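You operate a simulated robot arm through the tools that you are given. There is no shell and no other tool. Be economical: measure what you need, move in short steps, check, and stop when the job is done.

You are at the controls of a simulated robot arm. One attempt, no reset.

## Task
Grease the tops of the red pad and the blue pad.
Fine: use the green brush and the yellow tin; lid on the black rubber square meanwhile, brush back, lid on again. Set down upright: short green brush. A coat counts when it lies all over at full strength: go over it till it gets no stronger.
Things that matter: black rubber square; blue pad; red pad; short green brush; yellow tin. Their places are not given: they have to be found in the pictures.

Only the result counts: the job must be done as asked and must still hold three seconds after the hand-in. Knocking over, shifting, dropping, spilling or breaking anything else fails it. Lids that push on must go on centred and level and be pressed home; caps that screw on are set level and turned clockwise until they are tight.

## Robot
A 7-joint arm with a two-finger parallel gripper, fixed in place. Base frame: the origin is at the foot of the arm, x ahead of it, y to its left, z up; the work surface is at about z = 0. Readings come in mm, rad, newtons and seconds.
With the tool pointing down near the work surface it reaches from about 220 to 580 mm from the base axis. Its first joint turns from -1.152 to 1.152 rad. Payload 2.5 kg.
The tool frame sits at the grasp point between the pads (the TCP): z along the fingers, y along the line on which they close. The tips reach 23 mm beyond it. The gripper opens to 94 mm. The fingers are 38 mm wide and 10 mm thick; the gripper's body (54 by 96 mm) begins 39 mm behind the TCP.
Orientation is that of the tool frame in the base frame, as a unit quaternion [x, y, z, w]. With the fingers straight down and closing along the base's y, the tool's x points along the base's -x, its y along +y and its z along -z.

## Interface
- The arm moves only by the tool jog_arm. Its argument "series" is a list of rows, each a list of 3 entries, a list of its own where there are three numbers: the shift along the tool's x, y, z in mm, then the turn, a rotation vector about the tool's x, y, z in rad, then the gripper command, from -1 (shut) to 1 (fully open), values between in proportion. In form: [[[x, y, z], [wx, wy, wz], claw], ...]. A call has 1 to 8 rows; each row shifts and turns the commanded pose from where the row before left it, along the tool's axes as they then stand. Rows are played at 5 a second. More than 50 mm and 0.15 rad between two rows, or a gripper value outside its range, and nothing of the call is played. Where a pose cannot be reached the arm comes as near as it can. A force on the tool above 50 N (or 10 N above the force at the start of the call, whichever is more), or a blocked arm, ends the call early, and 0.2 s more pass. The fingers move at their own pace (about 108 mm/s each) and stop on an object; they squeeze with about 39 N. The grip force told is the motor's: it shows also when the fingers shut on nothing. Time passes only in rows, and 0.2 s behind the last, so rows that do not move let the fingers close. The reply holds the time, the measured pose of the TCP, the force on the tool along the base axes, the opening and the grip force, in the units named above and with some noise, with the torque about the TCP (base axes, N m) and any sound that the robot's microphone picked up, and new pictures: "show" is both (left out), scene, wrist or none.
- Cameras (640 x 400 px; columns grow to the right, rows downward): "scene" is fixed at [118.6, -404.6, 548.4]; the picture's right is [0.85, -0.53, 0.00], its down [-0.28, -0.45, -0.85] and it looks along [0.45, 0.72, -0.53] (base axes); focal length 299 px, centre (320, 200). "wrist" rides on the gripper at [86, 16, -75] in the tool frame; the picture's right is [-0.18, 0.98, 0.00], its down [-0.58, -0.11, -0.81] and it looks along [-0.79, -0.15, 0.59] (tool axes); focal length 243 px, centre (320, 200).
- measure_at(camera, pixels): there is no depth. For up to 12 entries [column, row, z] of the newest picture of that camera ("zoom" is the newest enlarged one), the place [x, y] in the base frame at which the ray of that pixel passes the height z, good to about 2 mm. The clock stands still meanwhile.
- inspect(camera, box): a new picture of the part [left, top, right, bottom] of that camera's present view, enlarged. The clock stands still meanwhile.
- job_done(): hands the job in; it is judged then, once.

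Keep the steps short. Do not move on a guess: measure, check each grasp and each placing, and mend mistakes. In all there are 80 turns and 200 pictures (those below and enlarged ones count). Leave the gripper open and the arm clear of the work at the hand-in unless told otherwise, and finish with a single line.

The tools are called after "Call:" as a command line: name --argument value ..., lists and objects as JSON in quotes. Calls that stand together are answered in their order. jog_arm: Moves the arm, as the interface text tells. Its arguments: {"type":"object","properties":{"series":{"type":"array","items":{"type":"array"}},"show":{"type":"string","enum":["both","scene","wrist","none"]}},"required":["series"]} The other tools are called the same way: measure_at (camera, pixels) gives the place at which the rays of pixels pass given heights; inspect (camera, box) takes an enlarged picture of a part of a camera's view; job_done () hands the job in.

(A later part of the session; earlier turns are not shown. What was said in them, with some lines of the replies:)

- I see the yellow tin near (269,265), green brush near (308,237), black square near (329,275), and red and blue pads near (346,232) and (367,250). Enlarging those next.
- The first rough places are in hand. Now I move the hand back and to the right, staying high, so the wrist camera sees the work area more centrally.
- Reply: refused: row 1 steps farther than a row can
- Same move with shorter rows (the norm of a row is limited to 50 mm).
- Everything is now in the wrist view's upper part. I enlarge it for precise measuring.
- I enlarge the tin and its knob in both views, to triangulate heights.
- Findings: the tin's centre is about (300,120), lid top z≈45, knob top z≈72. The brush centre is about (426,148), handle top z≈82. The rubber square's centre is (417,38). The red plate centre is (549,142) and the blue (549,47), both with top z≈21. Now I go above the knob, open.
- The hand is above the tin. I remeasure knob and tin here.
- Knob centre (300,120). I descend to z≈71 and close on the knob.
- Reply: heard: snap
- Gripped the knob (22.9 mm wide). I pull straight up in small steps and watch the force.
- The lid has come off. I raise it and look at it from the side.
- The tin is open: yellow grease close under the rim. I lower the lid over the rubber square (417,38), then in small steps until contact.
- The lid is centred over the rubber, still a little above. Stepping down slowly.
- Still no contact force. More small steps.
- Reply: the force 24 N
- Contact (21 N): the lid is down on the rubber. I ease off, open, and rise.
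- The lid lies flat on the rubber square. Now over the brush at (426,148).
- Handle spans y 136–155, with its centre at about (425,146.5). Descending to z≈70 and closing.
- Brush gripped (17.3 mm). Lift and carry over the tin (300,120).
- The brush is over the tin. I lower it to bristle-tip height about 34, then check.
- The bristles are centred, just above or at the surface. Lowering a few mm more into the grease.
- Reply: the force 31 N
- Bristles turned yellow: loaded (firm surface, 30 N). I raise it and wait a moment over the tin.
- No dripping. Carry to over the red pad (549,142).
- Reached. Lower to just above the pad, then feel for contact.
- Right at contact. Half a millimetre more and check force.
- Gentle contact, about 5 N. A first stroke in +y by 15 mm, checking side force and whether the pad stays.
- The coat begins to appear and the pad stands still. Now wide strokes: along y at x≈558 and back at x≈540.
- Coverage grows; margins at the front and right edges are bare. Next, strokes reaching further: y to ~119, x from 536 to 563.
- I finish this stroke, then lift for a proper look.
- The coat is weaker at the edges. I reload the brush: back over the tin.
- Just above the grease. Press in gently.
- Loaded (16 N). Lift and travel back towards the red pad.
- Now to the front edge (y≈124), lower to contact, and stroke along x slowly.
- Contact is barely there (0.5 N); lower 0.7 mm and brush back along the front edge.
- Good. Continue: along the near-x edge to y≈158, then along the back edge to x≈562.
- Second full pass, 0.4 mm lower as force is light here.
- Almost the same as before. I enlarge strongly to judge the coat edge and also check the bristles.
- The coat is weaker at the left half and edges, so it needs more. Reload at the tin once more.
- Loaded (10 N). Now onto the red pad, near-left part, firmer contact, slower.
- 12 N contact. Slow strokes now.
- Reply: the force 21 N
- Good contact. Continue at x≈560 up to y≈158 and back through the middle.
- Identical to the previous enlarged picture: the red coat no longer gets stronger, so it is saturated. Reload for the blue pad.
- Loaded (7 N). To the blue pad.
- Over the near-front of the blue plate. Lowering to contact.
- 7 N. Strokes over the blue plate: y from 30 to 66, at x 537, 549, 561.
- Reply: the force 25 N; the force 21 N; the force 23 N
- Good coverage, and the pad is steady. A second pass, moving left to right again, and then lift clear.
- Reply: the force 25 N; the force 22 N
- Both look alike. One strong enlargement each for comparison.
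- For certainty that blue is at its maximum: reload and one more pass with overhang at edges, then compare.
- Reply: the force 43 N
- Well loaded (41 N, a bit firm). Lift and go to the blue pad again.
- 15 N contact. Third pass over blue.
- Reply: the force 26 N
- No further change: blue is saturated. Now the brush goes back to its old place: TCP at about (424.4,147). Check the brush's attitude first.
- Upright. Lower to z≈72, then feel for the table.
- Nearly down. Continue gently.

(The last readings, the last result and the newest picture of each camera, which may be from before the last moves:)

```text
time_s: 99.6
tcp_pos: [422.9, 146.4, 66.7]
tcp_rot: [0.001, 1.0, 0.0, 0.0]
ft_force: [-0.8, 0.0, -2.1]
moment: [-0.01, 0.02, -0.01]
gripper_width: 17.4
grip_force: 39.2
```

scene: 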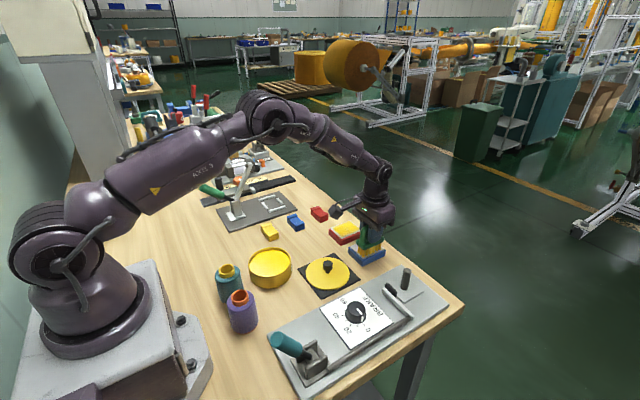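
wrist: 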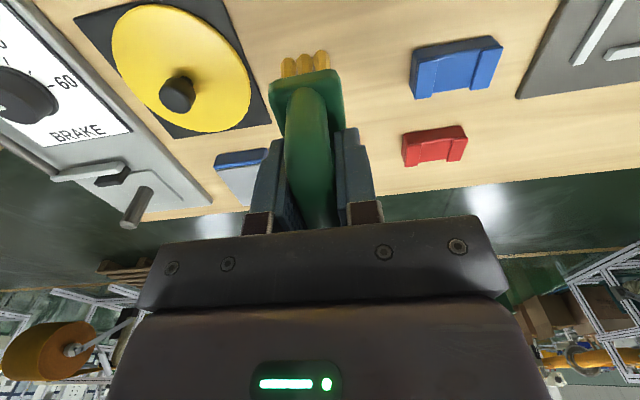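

Call:
jog_arm --series '[[[0, 0, 0.5], [0, 0, 0], -1], [[0, 0, 0], [0, 0, 0], -1]]' --show "none"

Call:
jog_arm --series '[[[0, 0, 0.5], [0, 0, 0], -1], [[0, 0, 0], [0, 0, 0], -1]]' --show "none"

Call:
inspect --camera "scene" --box '[280, 205, 340, 260]'

```text
time_s: 100.2
tcp_pos: [424.9, 146.0, 65.7]
tcp_rot: [0.0, 1.0, 0.001, 0.001]
ft_force: [-0.3, 0.0, -1.6]
moment: [0.0, -0.04, 0.03]
gripper_width: 17.6
grip_force: 39.0
```

```text
time_s: 100.8
tcp_pos: [423.3, 146.9, 66.3]
tcp_rot: [0.001, 1.0, -0.001, 0.0]
ft_force: [-0.6, -0.3, -1.0]
moment: [0.01, 0.0, 0.01]
gripper_width: 17.5
grip_force: 38.8
```

```text
7.27 times, centred on (310, 232) of scene
```

zoom: 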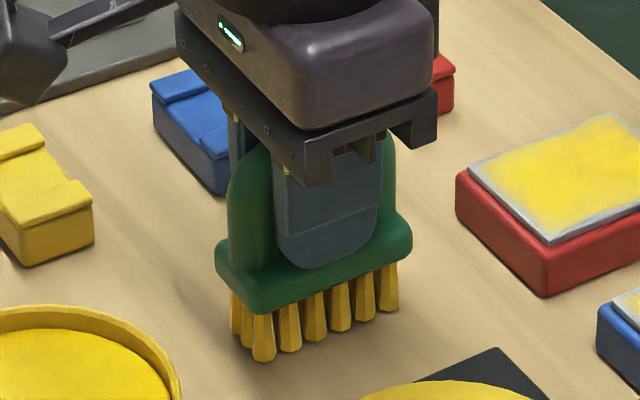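

Compared with the start picture (bristle foot at row 255.7, now 254.0), there are still 2–4 mm to go. Lower 1 mm at a time.

Call:
jog_arm --series '[[[0, 0, 0.8], [0, 0, 0], -1], [[0, 0, 0], [0, 0, 0], -1]]' --show "none"

Call:
jog_arm --series '[[[0, 0, 0.6], [0, 0, 0], -1], [[0, 0, 0], [0, 0, 0], -1]]' --show "none"

Call:
jog_arm --series '[[[0, 0, 0.6], [0, 0, 0], -1], [[0, 0, 0], [0, 0, 0], -1]]' --show "none"

```text
time_s: 101.4
tcp_pos: [425.6, 146.3, 64.9]
tcp_rot: [0.0, 1.0, 0.001, 0.0]
ft_force: [0.3, 0.2, -0.4]
moment: [0.01, 0.01, -0.02]
gripper_width: 17.3
grip_force: 38.7
```

```text
time_s: 102.0
tcp_pos: [424.1, 146.1, 64.6]
tcp_rot: [0.0, 1.0, 0.0, 0.001]
ft_force: [0.4, -0.8, -2.7]
moment: [0.0, -0.03, -0.01]
gripper_width: 17.5
grip_force: 38.9
```

```text
time_s: 102.6
tcp_pos: [424.4, 146.1, 63.4]
tcp_rot: [0.001, 1.0, 0.0, 0.001]
ft_force: [-0.4, -0.5, 0.7]
moment: [-0.03, -0.03, -0.02]
gripper_width: 17.3
grip_force: 38.8
```

Call:
jog_arm --series '[[[0, 0, 0.4], [0, 0, 0], -1], [[0, 0, 0], [0, 0, 0], -1]]' --show "none"

Call:
inspect --camera "scene" --box '[280, 205, 340, 260]'

```text
time_s: 103.2
tcp_pos: [425.5, 146.9, 63.3]
tcp_rot: [0.0, 1.0, -0.001, 0.001]
ft_force: [-1.7, 0.1, 3.8]
moment: [0.01, -0.05, 0.02]
gripper_width: 17.5
grip_force: 39.0
```

```text
7.27 times, centred on (310, 232) of scene
```

zoom: 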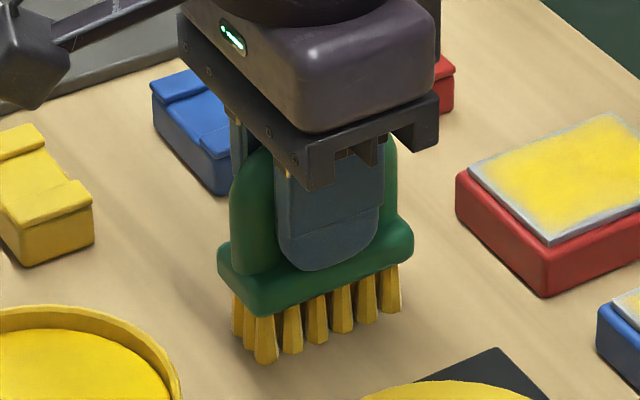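

Contact at 4–5 N. The brush stands. Open slowly, then rise straight up.

Call:
jog_arm --series '[[[0, 0, 0], [0, 0, 0], -0.4], [[0, 0, 0], [0, 0, 0], 0.1], [[0, 0, 0], [0, 0, 0], 0.2], [[0, 0, -10], [0, 0, 0], 0.2], [[0, 0, -40], [0, 0, 0], 0.2], [[0, 0, -45], [0, 0, 0], 0.2], [[0, 0, 0], [0, 0, 0], 0.2]]' --show "scene"

Call:
inspect --camera "scene" --box '[270, 200, 360, 300]'

```text
time_s: 104.8
tcp_pos: [427.0, 144.1, 161.0]
tcp_rot: [0.0, 1.0, 0.0, 0.0]
ft_force: [-0.5, 0.5, 0.5]
moment: [0.0, 0.01, 0.02]
gripper_width: 56.5
grip_force: 0.0
```

scene: 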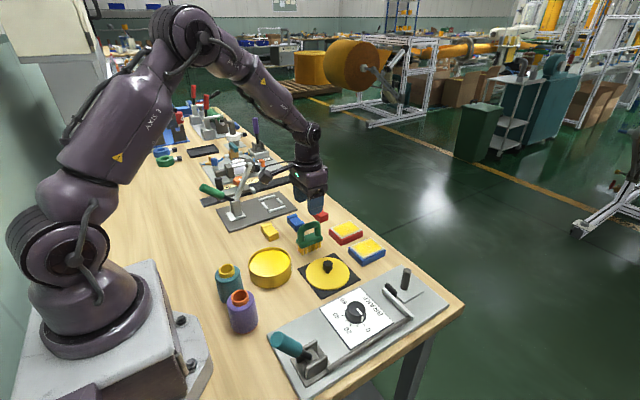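

```text
4.00 times, centred on (315, 250) of scene
```

zoom: 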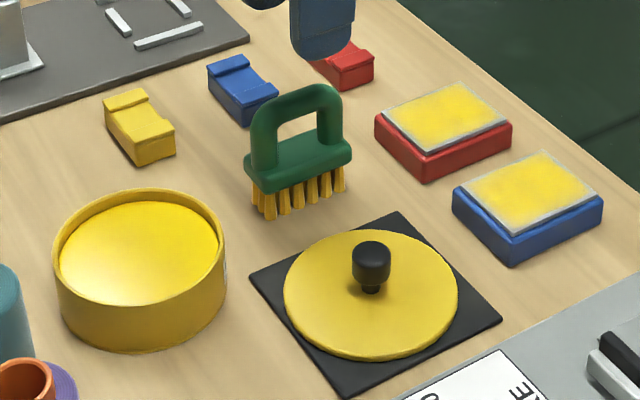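

Brush stands upright in its place. Now over the lid at (417.5,38.4).

Call:
jog_arm --series '[[[2, -36, 0], [0, 0, 0], 0.2], [[2, -36, 0], [0, 0, 0], 0.2], [[3, -35, 0], [0, 0, 0], 0.2], [[0, 0, 0], [0, 0, 0], 0.2], [[0, 0, 0], [0, 0, 0], 0.2]]' --show "wrist"

Call:
inspect --camera "wrist" --box '[230, 0, 410, 120]'

```text
time_s: 106.0
tcp_pos: [419.6, 39.4, 156.4]
tcp_rot: [-0.001, 1.0, 0.0, 0.001]
ft_force: [0.0, 0.0, -0.7]
moment: [-0.01, 0.01, -0.01]
gripper_width: 56.7
grip_force: 0.0
```

wrist: 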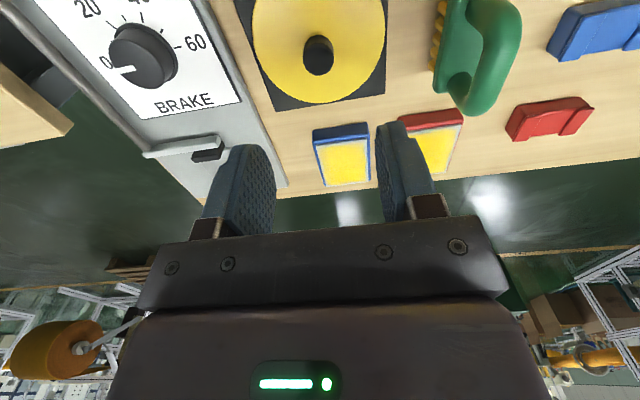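

```text
3.33 times, centred on (320, 60) of wrist
```

zoom: 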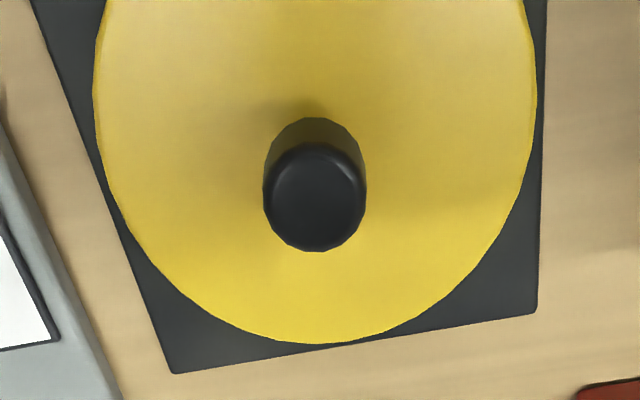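

Call:
measure_at --camera "zoom" --pixels '[[315, 198, 36], [264, 195, 30], [365, 190, 30]]'

Call:
inspect --camera "wrist" --box '[300, 95, 480, 205]'

```text
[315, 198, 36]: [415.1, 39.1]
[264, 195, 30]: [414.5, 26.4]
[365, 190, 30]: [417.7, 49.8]
```

```text
3.56 times, centred on (390, 150) of wrist
```

zoom: 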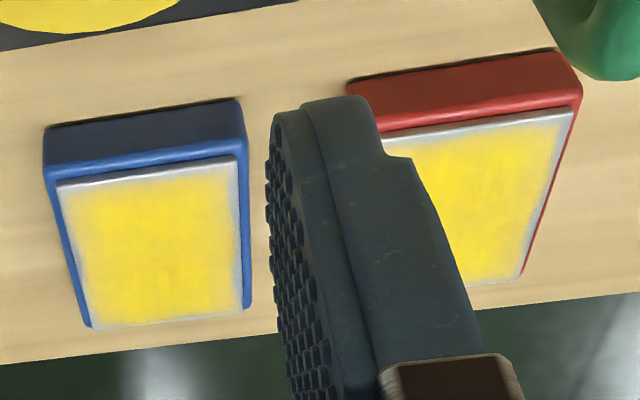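

Both coats look full from above. The knob is where I left it. Descend straight to the release pose and grip.

Call:
jog_arm --series '[[[-0.5, -0.7, 40], [0, 0, 0], 0.1], [[0, 0, 40], [0, 0, 0], 0.0], [[0, 0, 30], [0, 0, 0], 0.0], [[0, 0, 12], [0, 0, 0], 0.0], [[0, 0, 0], [0, 0, 0], 0], [[0, 0, 0], [0, 0, 0], -1], [[0, 0, 0], [0, 0, 0], -1], [[0, 0, 0], [0, 0, 0], -1]]' --show "scene"

```text
time_s: 107.8
tcp_pos: [417.6, 38.2, 34.9]
tcp_rot: [-0.001, 1.0, 0.0, 0.001]
ft_force: [0.0, 0.3, -0.2]
moment: [0.01, -0.02, 0.01]
gripper_width: 22.7
grip_force: 38.5
```

scene: 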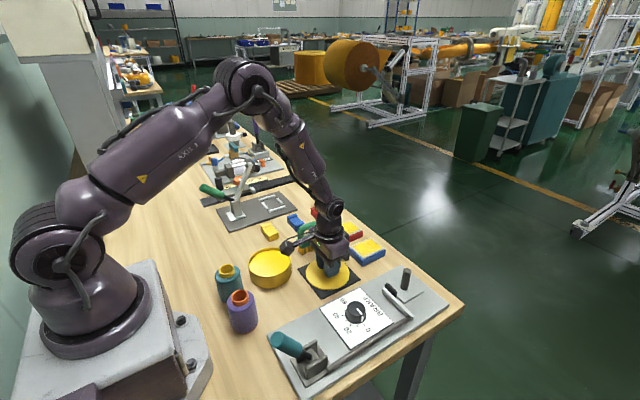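

Knob gripped (22.7 mm). Lift and carry back over the tin by exactly the reverse path.

Call:
jog_arm --series '[[[0, 0, -10], [0, 0, 0], -1], [[0, 0, -30], [0, 0, 0], -1], [[0, 0, -40], [0, 0, 0], -1], [[39, 27, 0], [0, 0, 0], -1], [[39, 27, 0], [0, 0, 0], -1], [[39, 27, 0], [0, 0, 0], -1], [[0, 0, 0], [0, 0, 0], -1], [[0, 0, 0], [0, 0, 0], -1]]' --show "both"

Call:
inspect --camera "scene" --box '[225, 215, 315, 295]'

```text
time_s: 109.6
tcp_pos: [299.5, 117.0, 114.6]
tcp_rot: [0.001, 1.0, 0.0, 0.0]
ft_force: [0.5, 0.0, -0.3]
moment: [0.04, 0.01, 0.05]
gripper_width: 22.5
grip_force: 39.1
```

scene: 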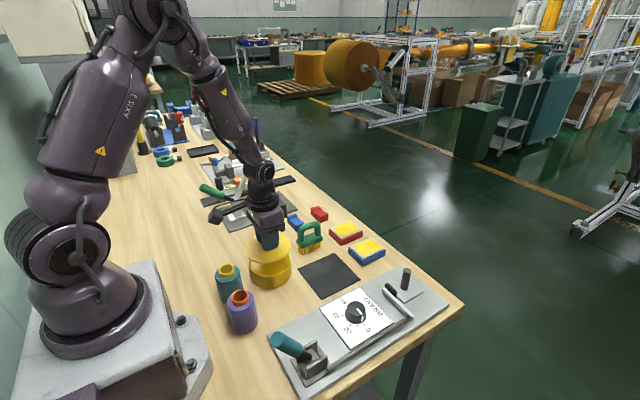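
wrist: 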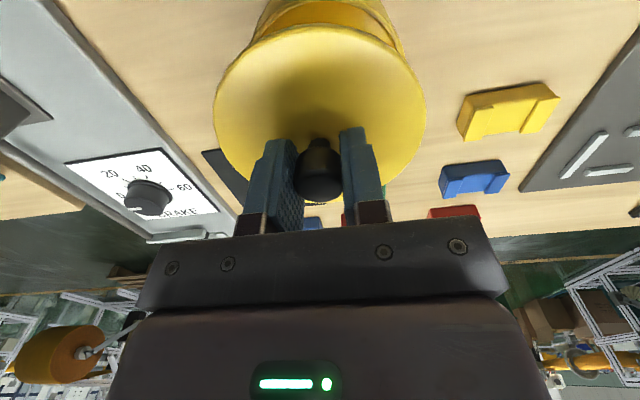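

```text
5.00 times, centred on (270, 255) of scene
```

zoom: 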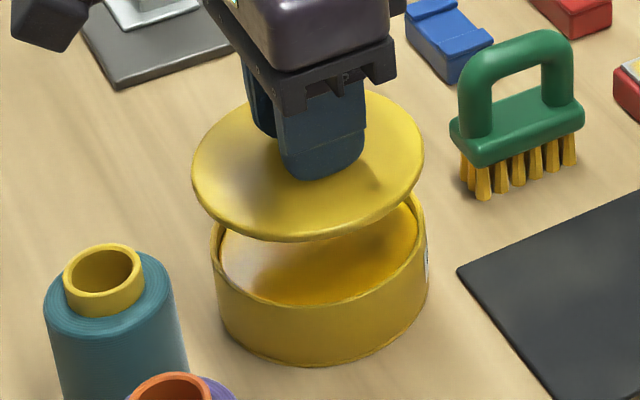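

Well aligned. Lower to z≈77, then in small steps.

Call:
jog_arm --series '[[[0, 0, 25], [0, 0, 0], -1], [[0, 0, 10], [0, 0, 0], -1], [[0, 0, 3.5], [0, 0, 0], -1], [[0, 0, 0], [0, 0, 0], -1]]' --show "none"

Call:
inspect --camera "scene" --box '[225, 215, 315, 295]'

```text
time_s: 110.6
tcp_pos: [299.7, 117.7, 76.5]
tcp_rot: [0.0, 1.0, 0.0, 0.001]
ft_force: [0.6, -0.4, -1.3]
moment: [-0.01, 0.0, -0.01]
gripper_width: 22.8
grip_force: 38.8
```

```text
5.00 times, centred on (270, 255) of scene
5 turns are left
```

zoom: 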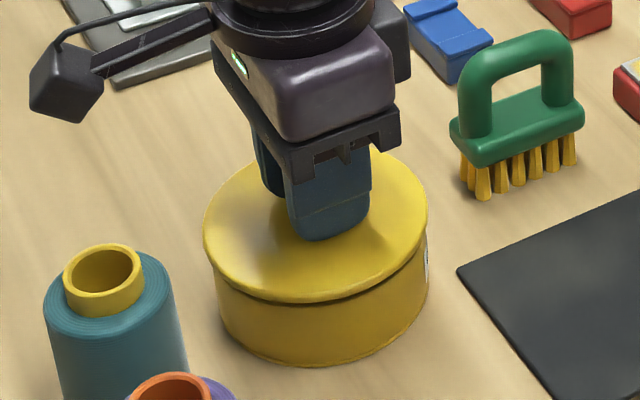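

Level and centred, 4 mm to go. Press down in small steps until the force stop (few turns left, so concise).

Call:
jog_arm --series '[[[0, 0, 2], [0, 0, 0], -1], [[0, 0, 1.5], [0, 0, 0], -1], [[0, 0, 1], [0, 0, 0], -1], [[0, 0, 1], [0, 0, 0], -1], [[0, 0, 1], [0, 0, 0], -1], [[0, 0, 0.7], [0, 0, 0], -1], [[0, 0, 0.7], [0, 0, 0], -1], [[0, 0, 0], [0, 0, 0], -1]]' --show "scene"

```text
time_s: 112.4
tcp_pos: [301.4, 120.4, 70.4]
tcp_rot: [-0.001, 1.0, 0.001, 0.004]
ft_force: [-4.6, -1.3, 44.8]
moment: [-0.29, 0.06, 0.01]
gripper_width: 22.9
grip_force: 39.2
heard: snap
4 turns are left
```

scene: 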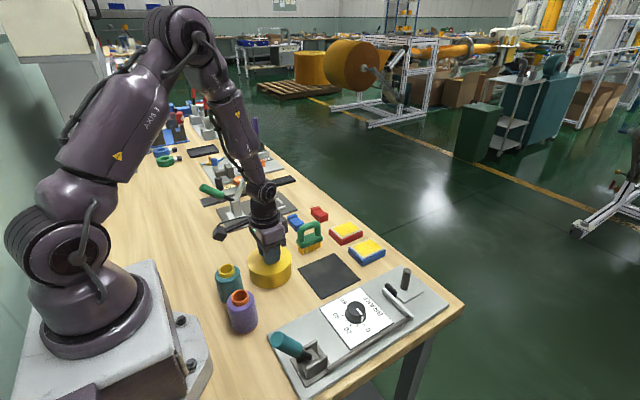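

Snap heard, 45 N: the lid is home. Ease off, open, and rise clear.

Call:
jog_arm --series '[[[0, 0, -2], [0, 0, 0], -1], [[0, 0, 0], [0, 0, 0], 0.1], [[0, 0, 0], [0, 0, 0], 0.3], [[0, 0, 0], [0, 0, 0], 0.3], [[0, 0, -15], [0, 0, 0], 0.3], [[0, 0, -45], [0, 0, 0], 0.5], [[0, 0, -50], [0, 0, 0], 1], [[0, 0, -50], [0, 0, 0], 1]]' --show "both"

```text
time_s: 114.2
tcp_pos: [297.8, 119.2, 233.6]
tcp_rot: [0.0, 1.0, 0.0, 0.0]
ft_force: [-0.1, 0.0, -0.7]
moment: [0.04, -0.01, 0.0]
gripper_width: 94.2
grip_force: 0.2
3 turns are left
```

scene: 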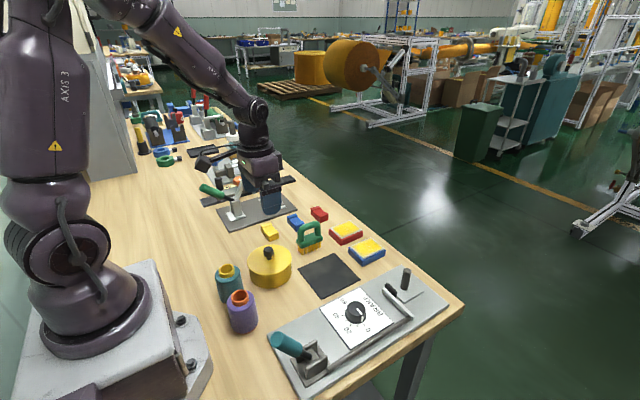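
wrist: 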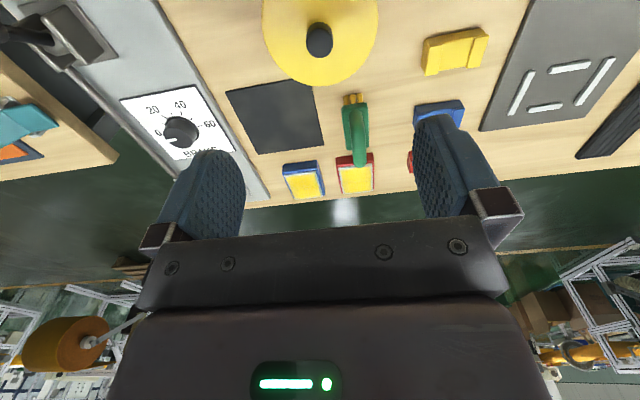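

The lid is on level, the brush stands upright, both pads are coated, and the hand is clear and open. Handing in.

Call:
job_done

```text
The job is handed in.
```

The red and blue pads are greased until the coat got no stronger, though a thin grey rim stays visible at the plate edges in the pictures; the green brush stands upright back in its place, the tin's lid is pressed on, and the job is handed in.
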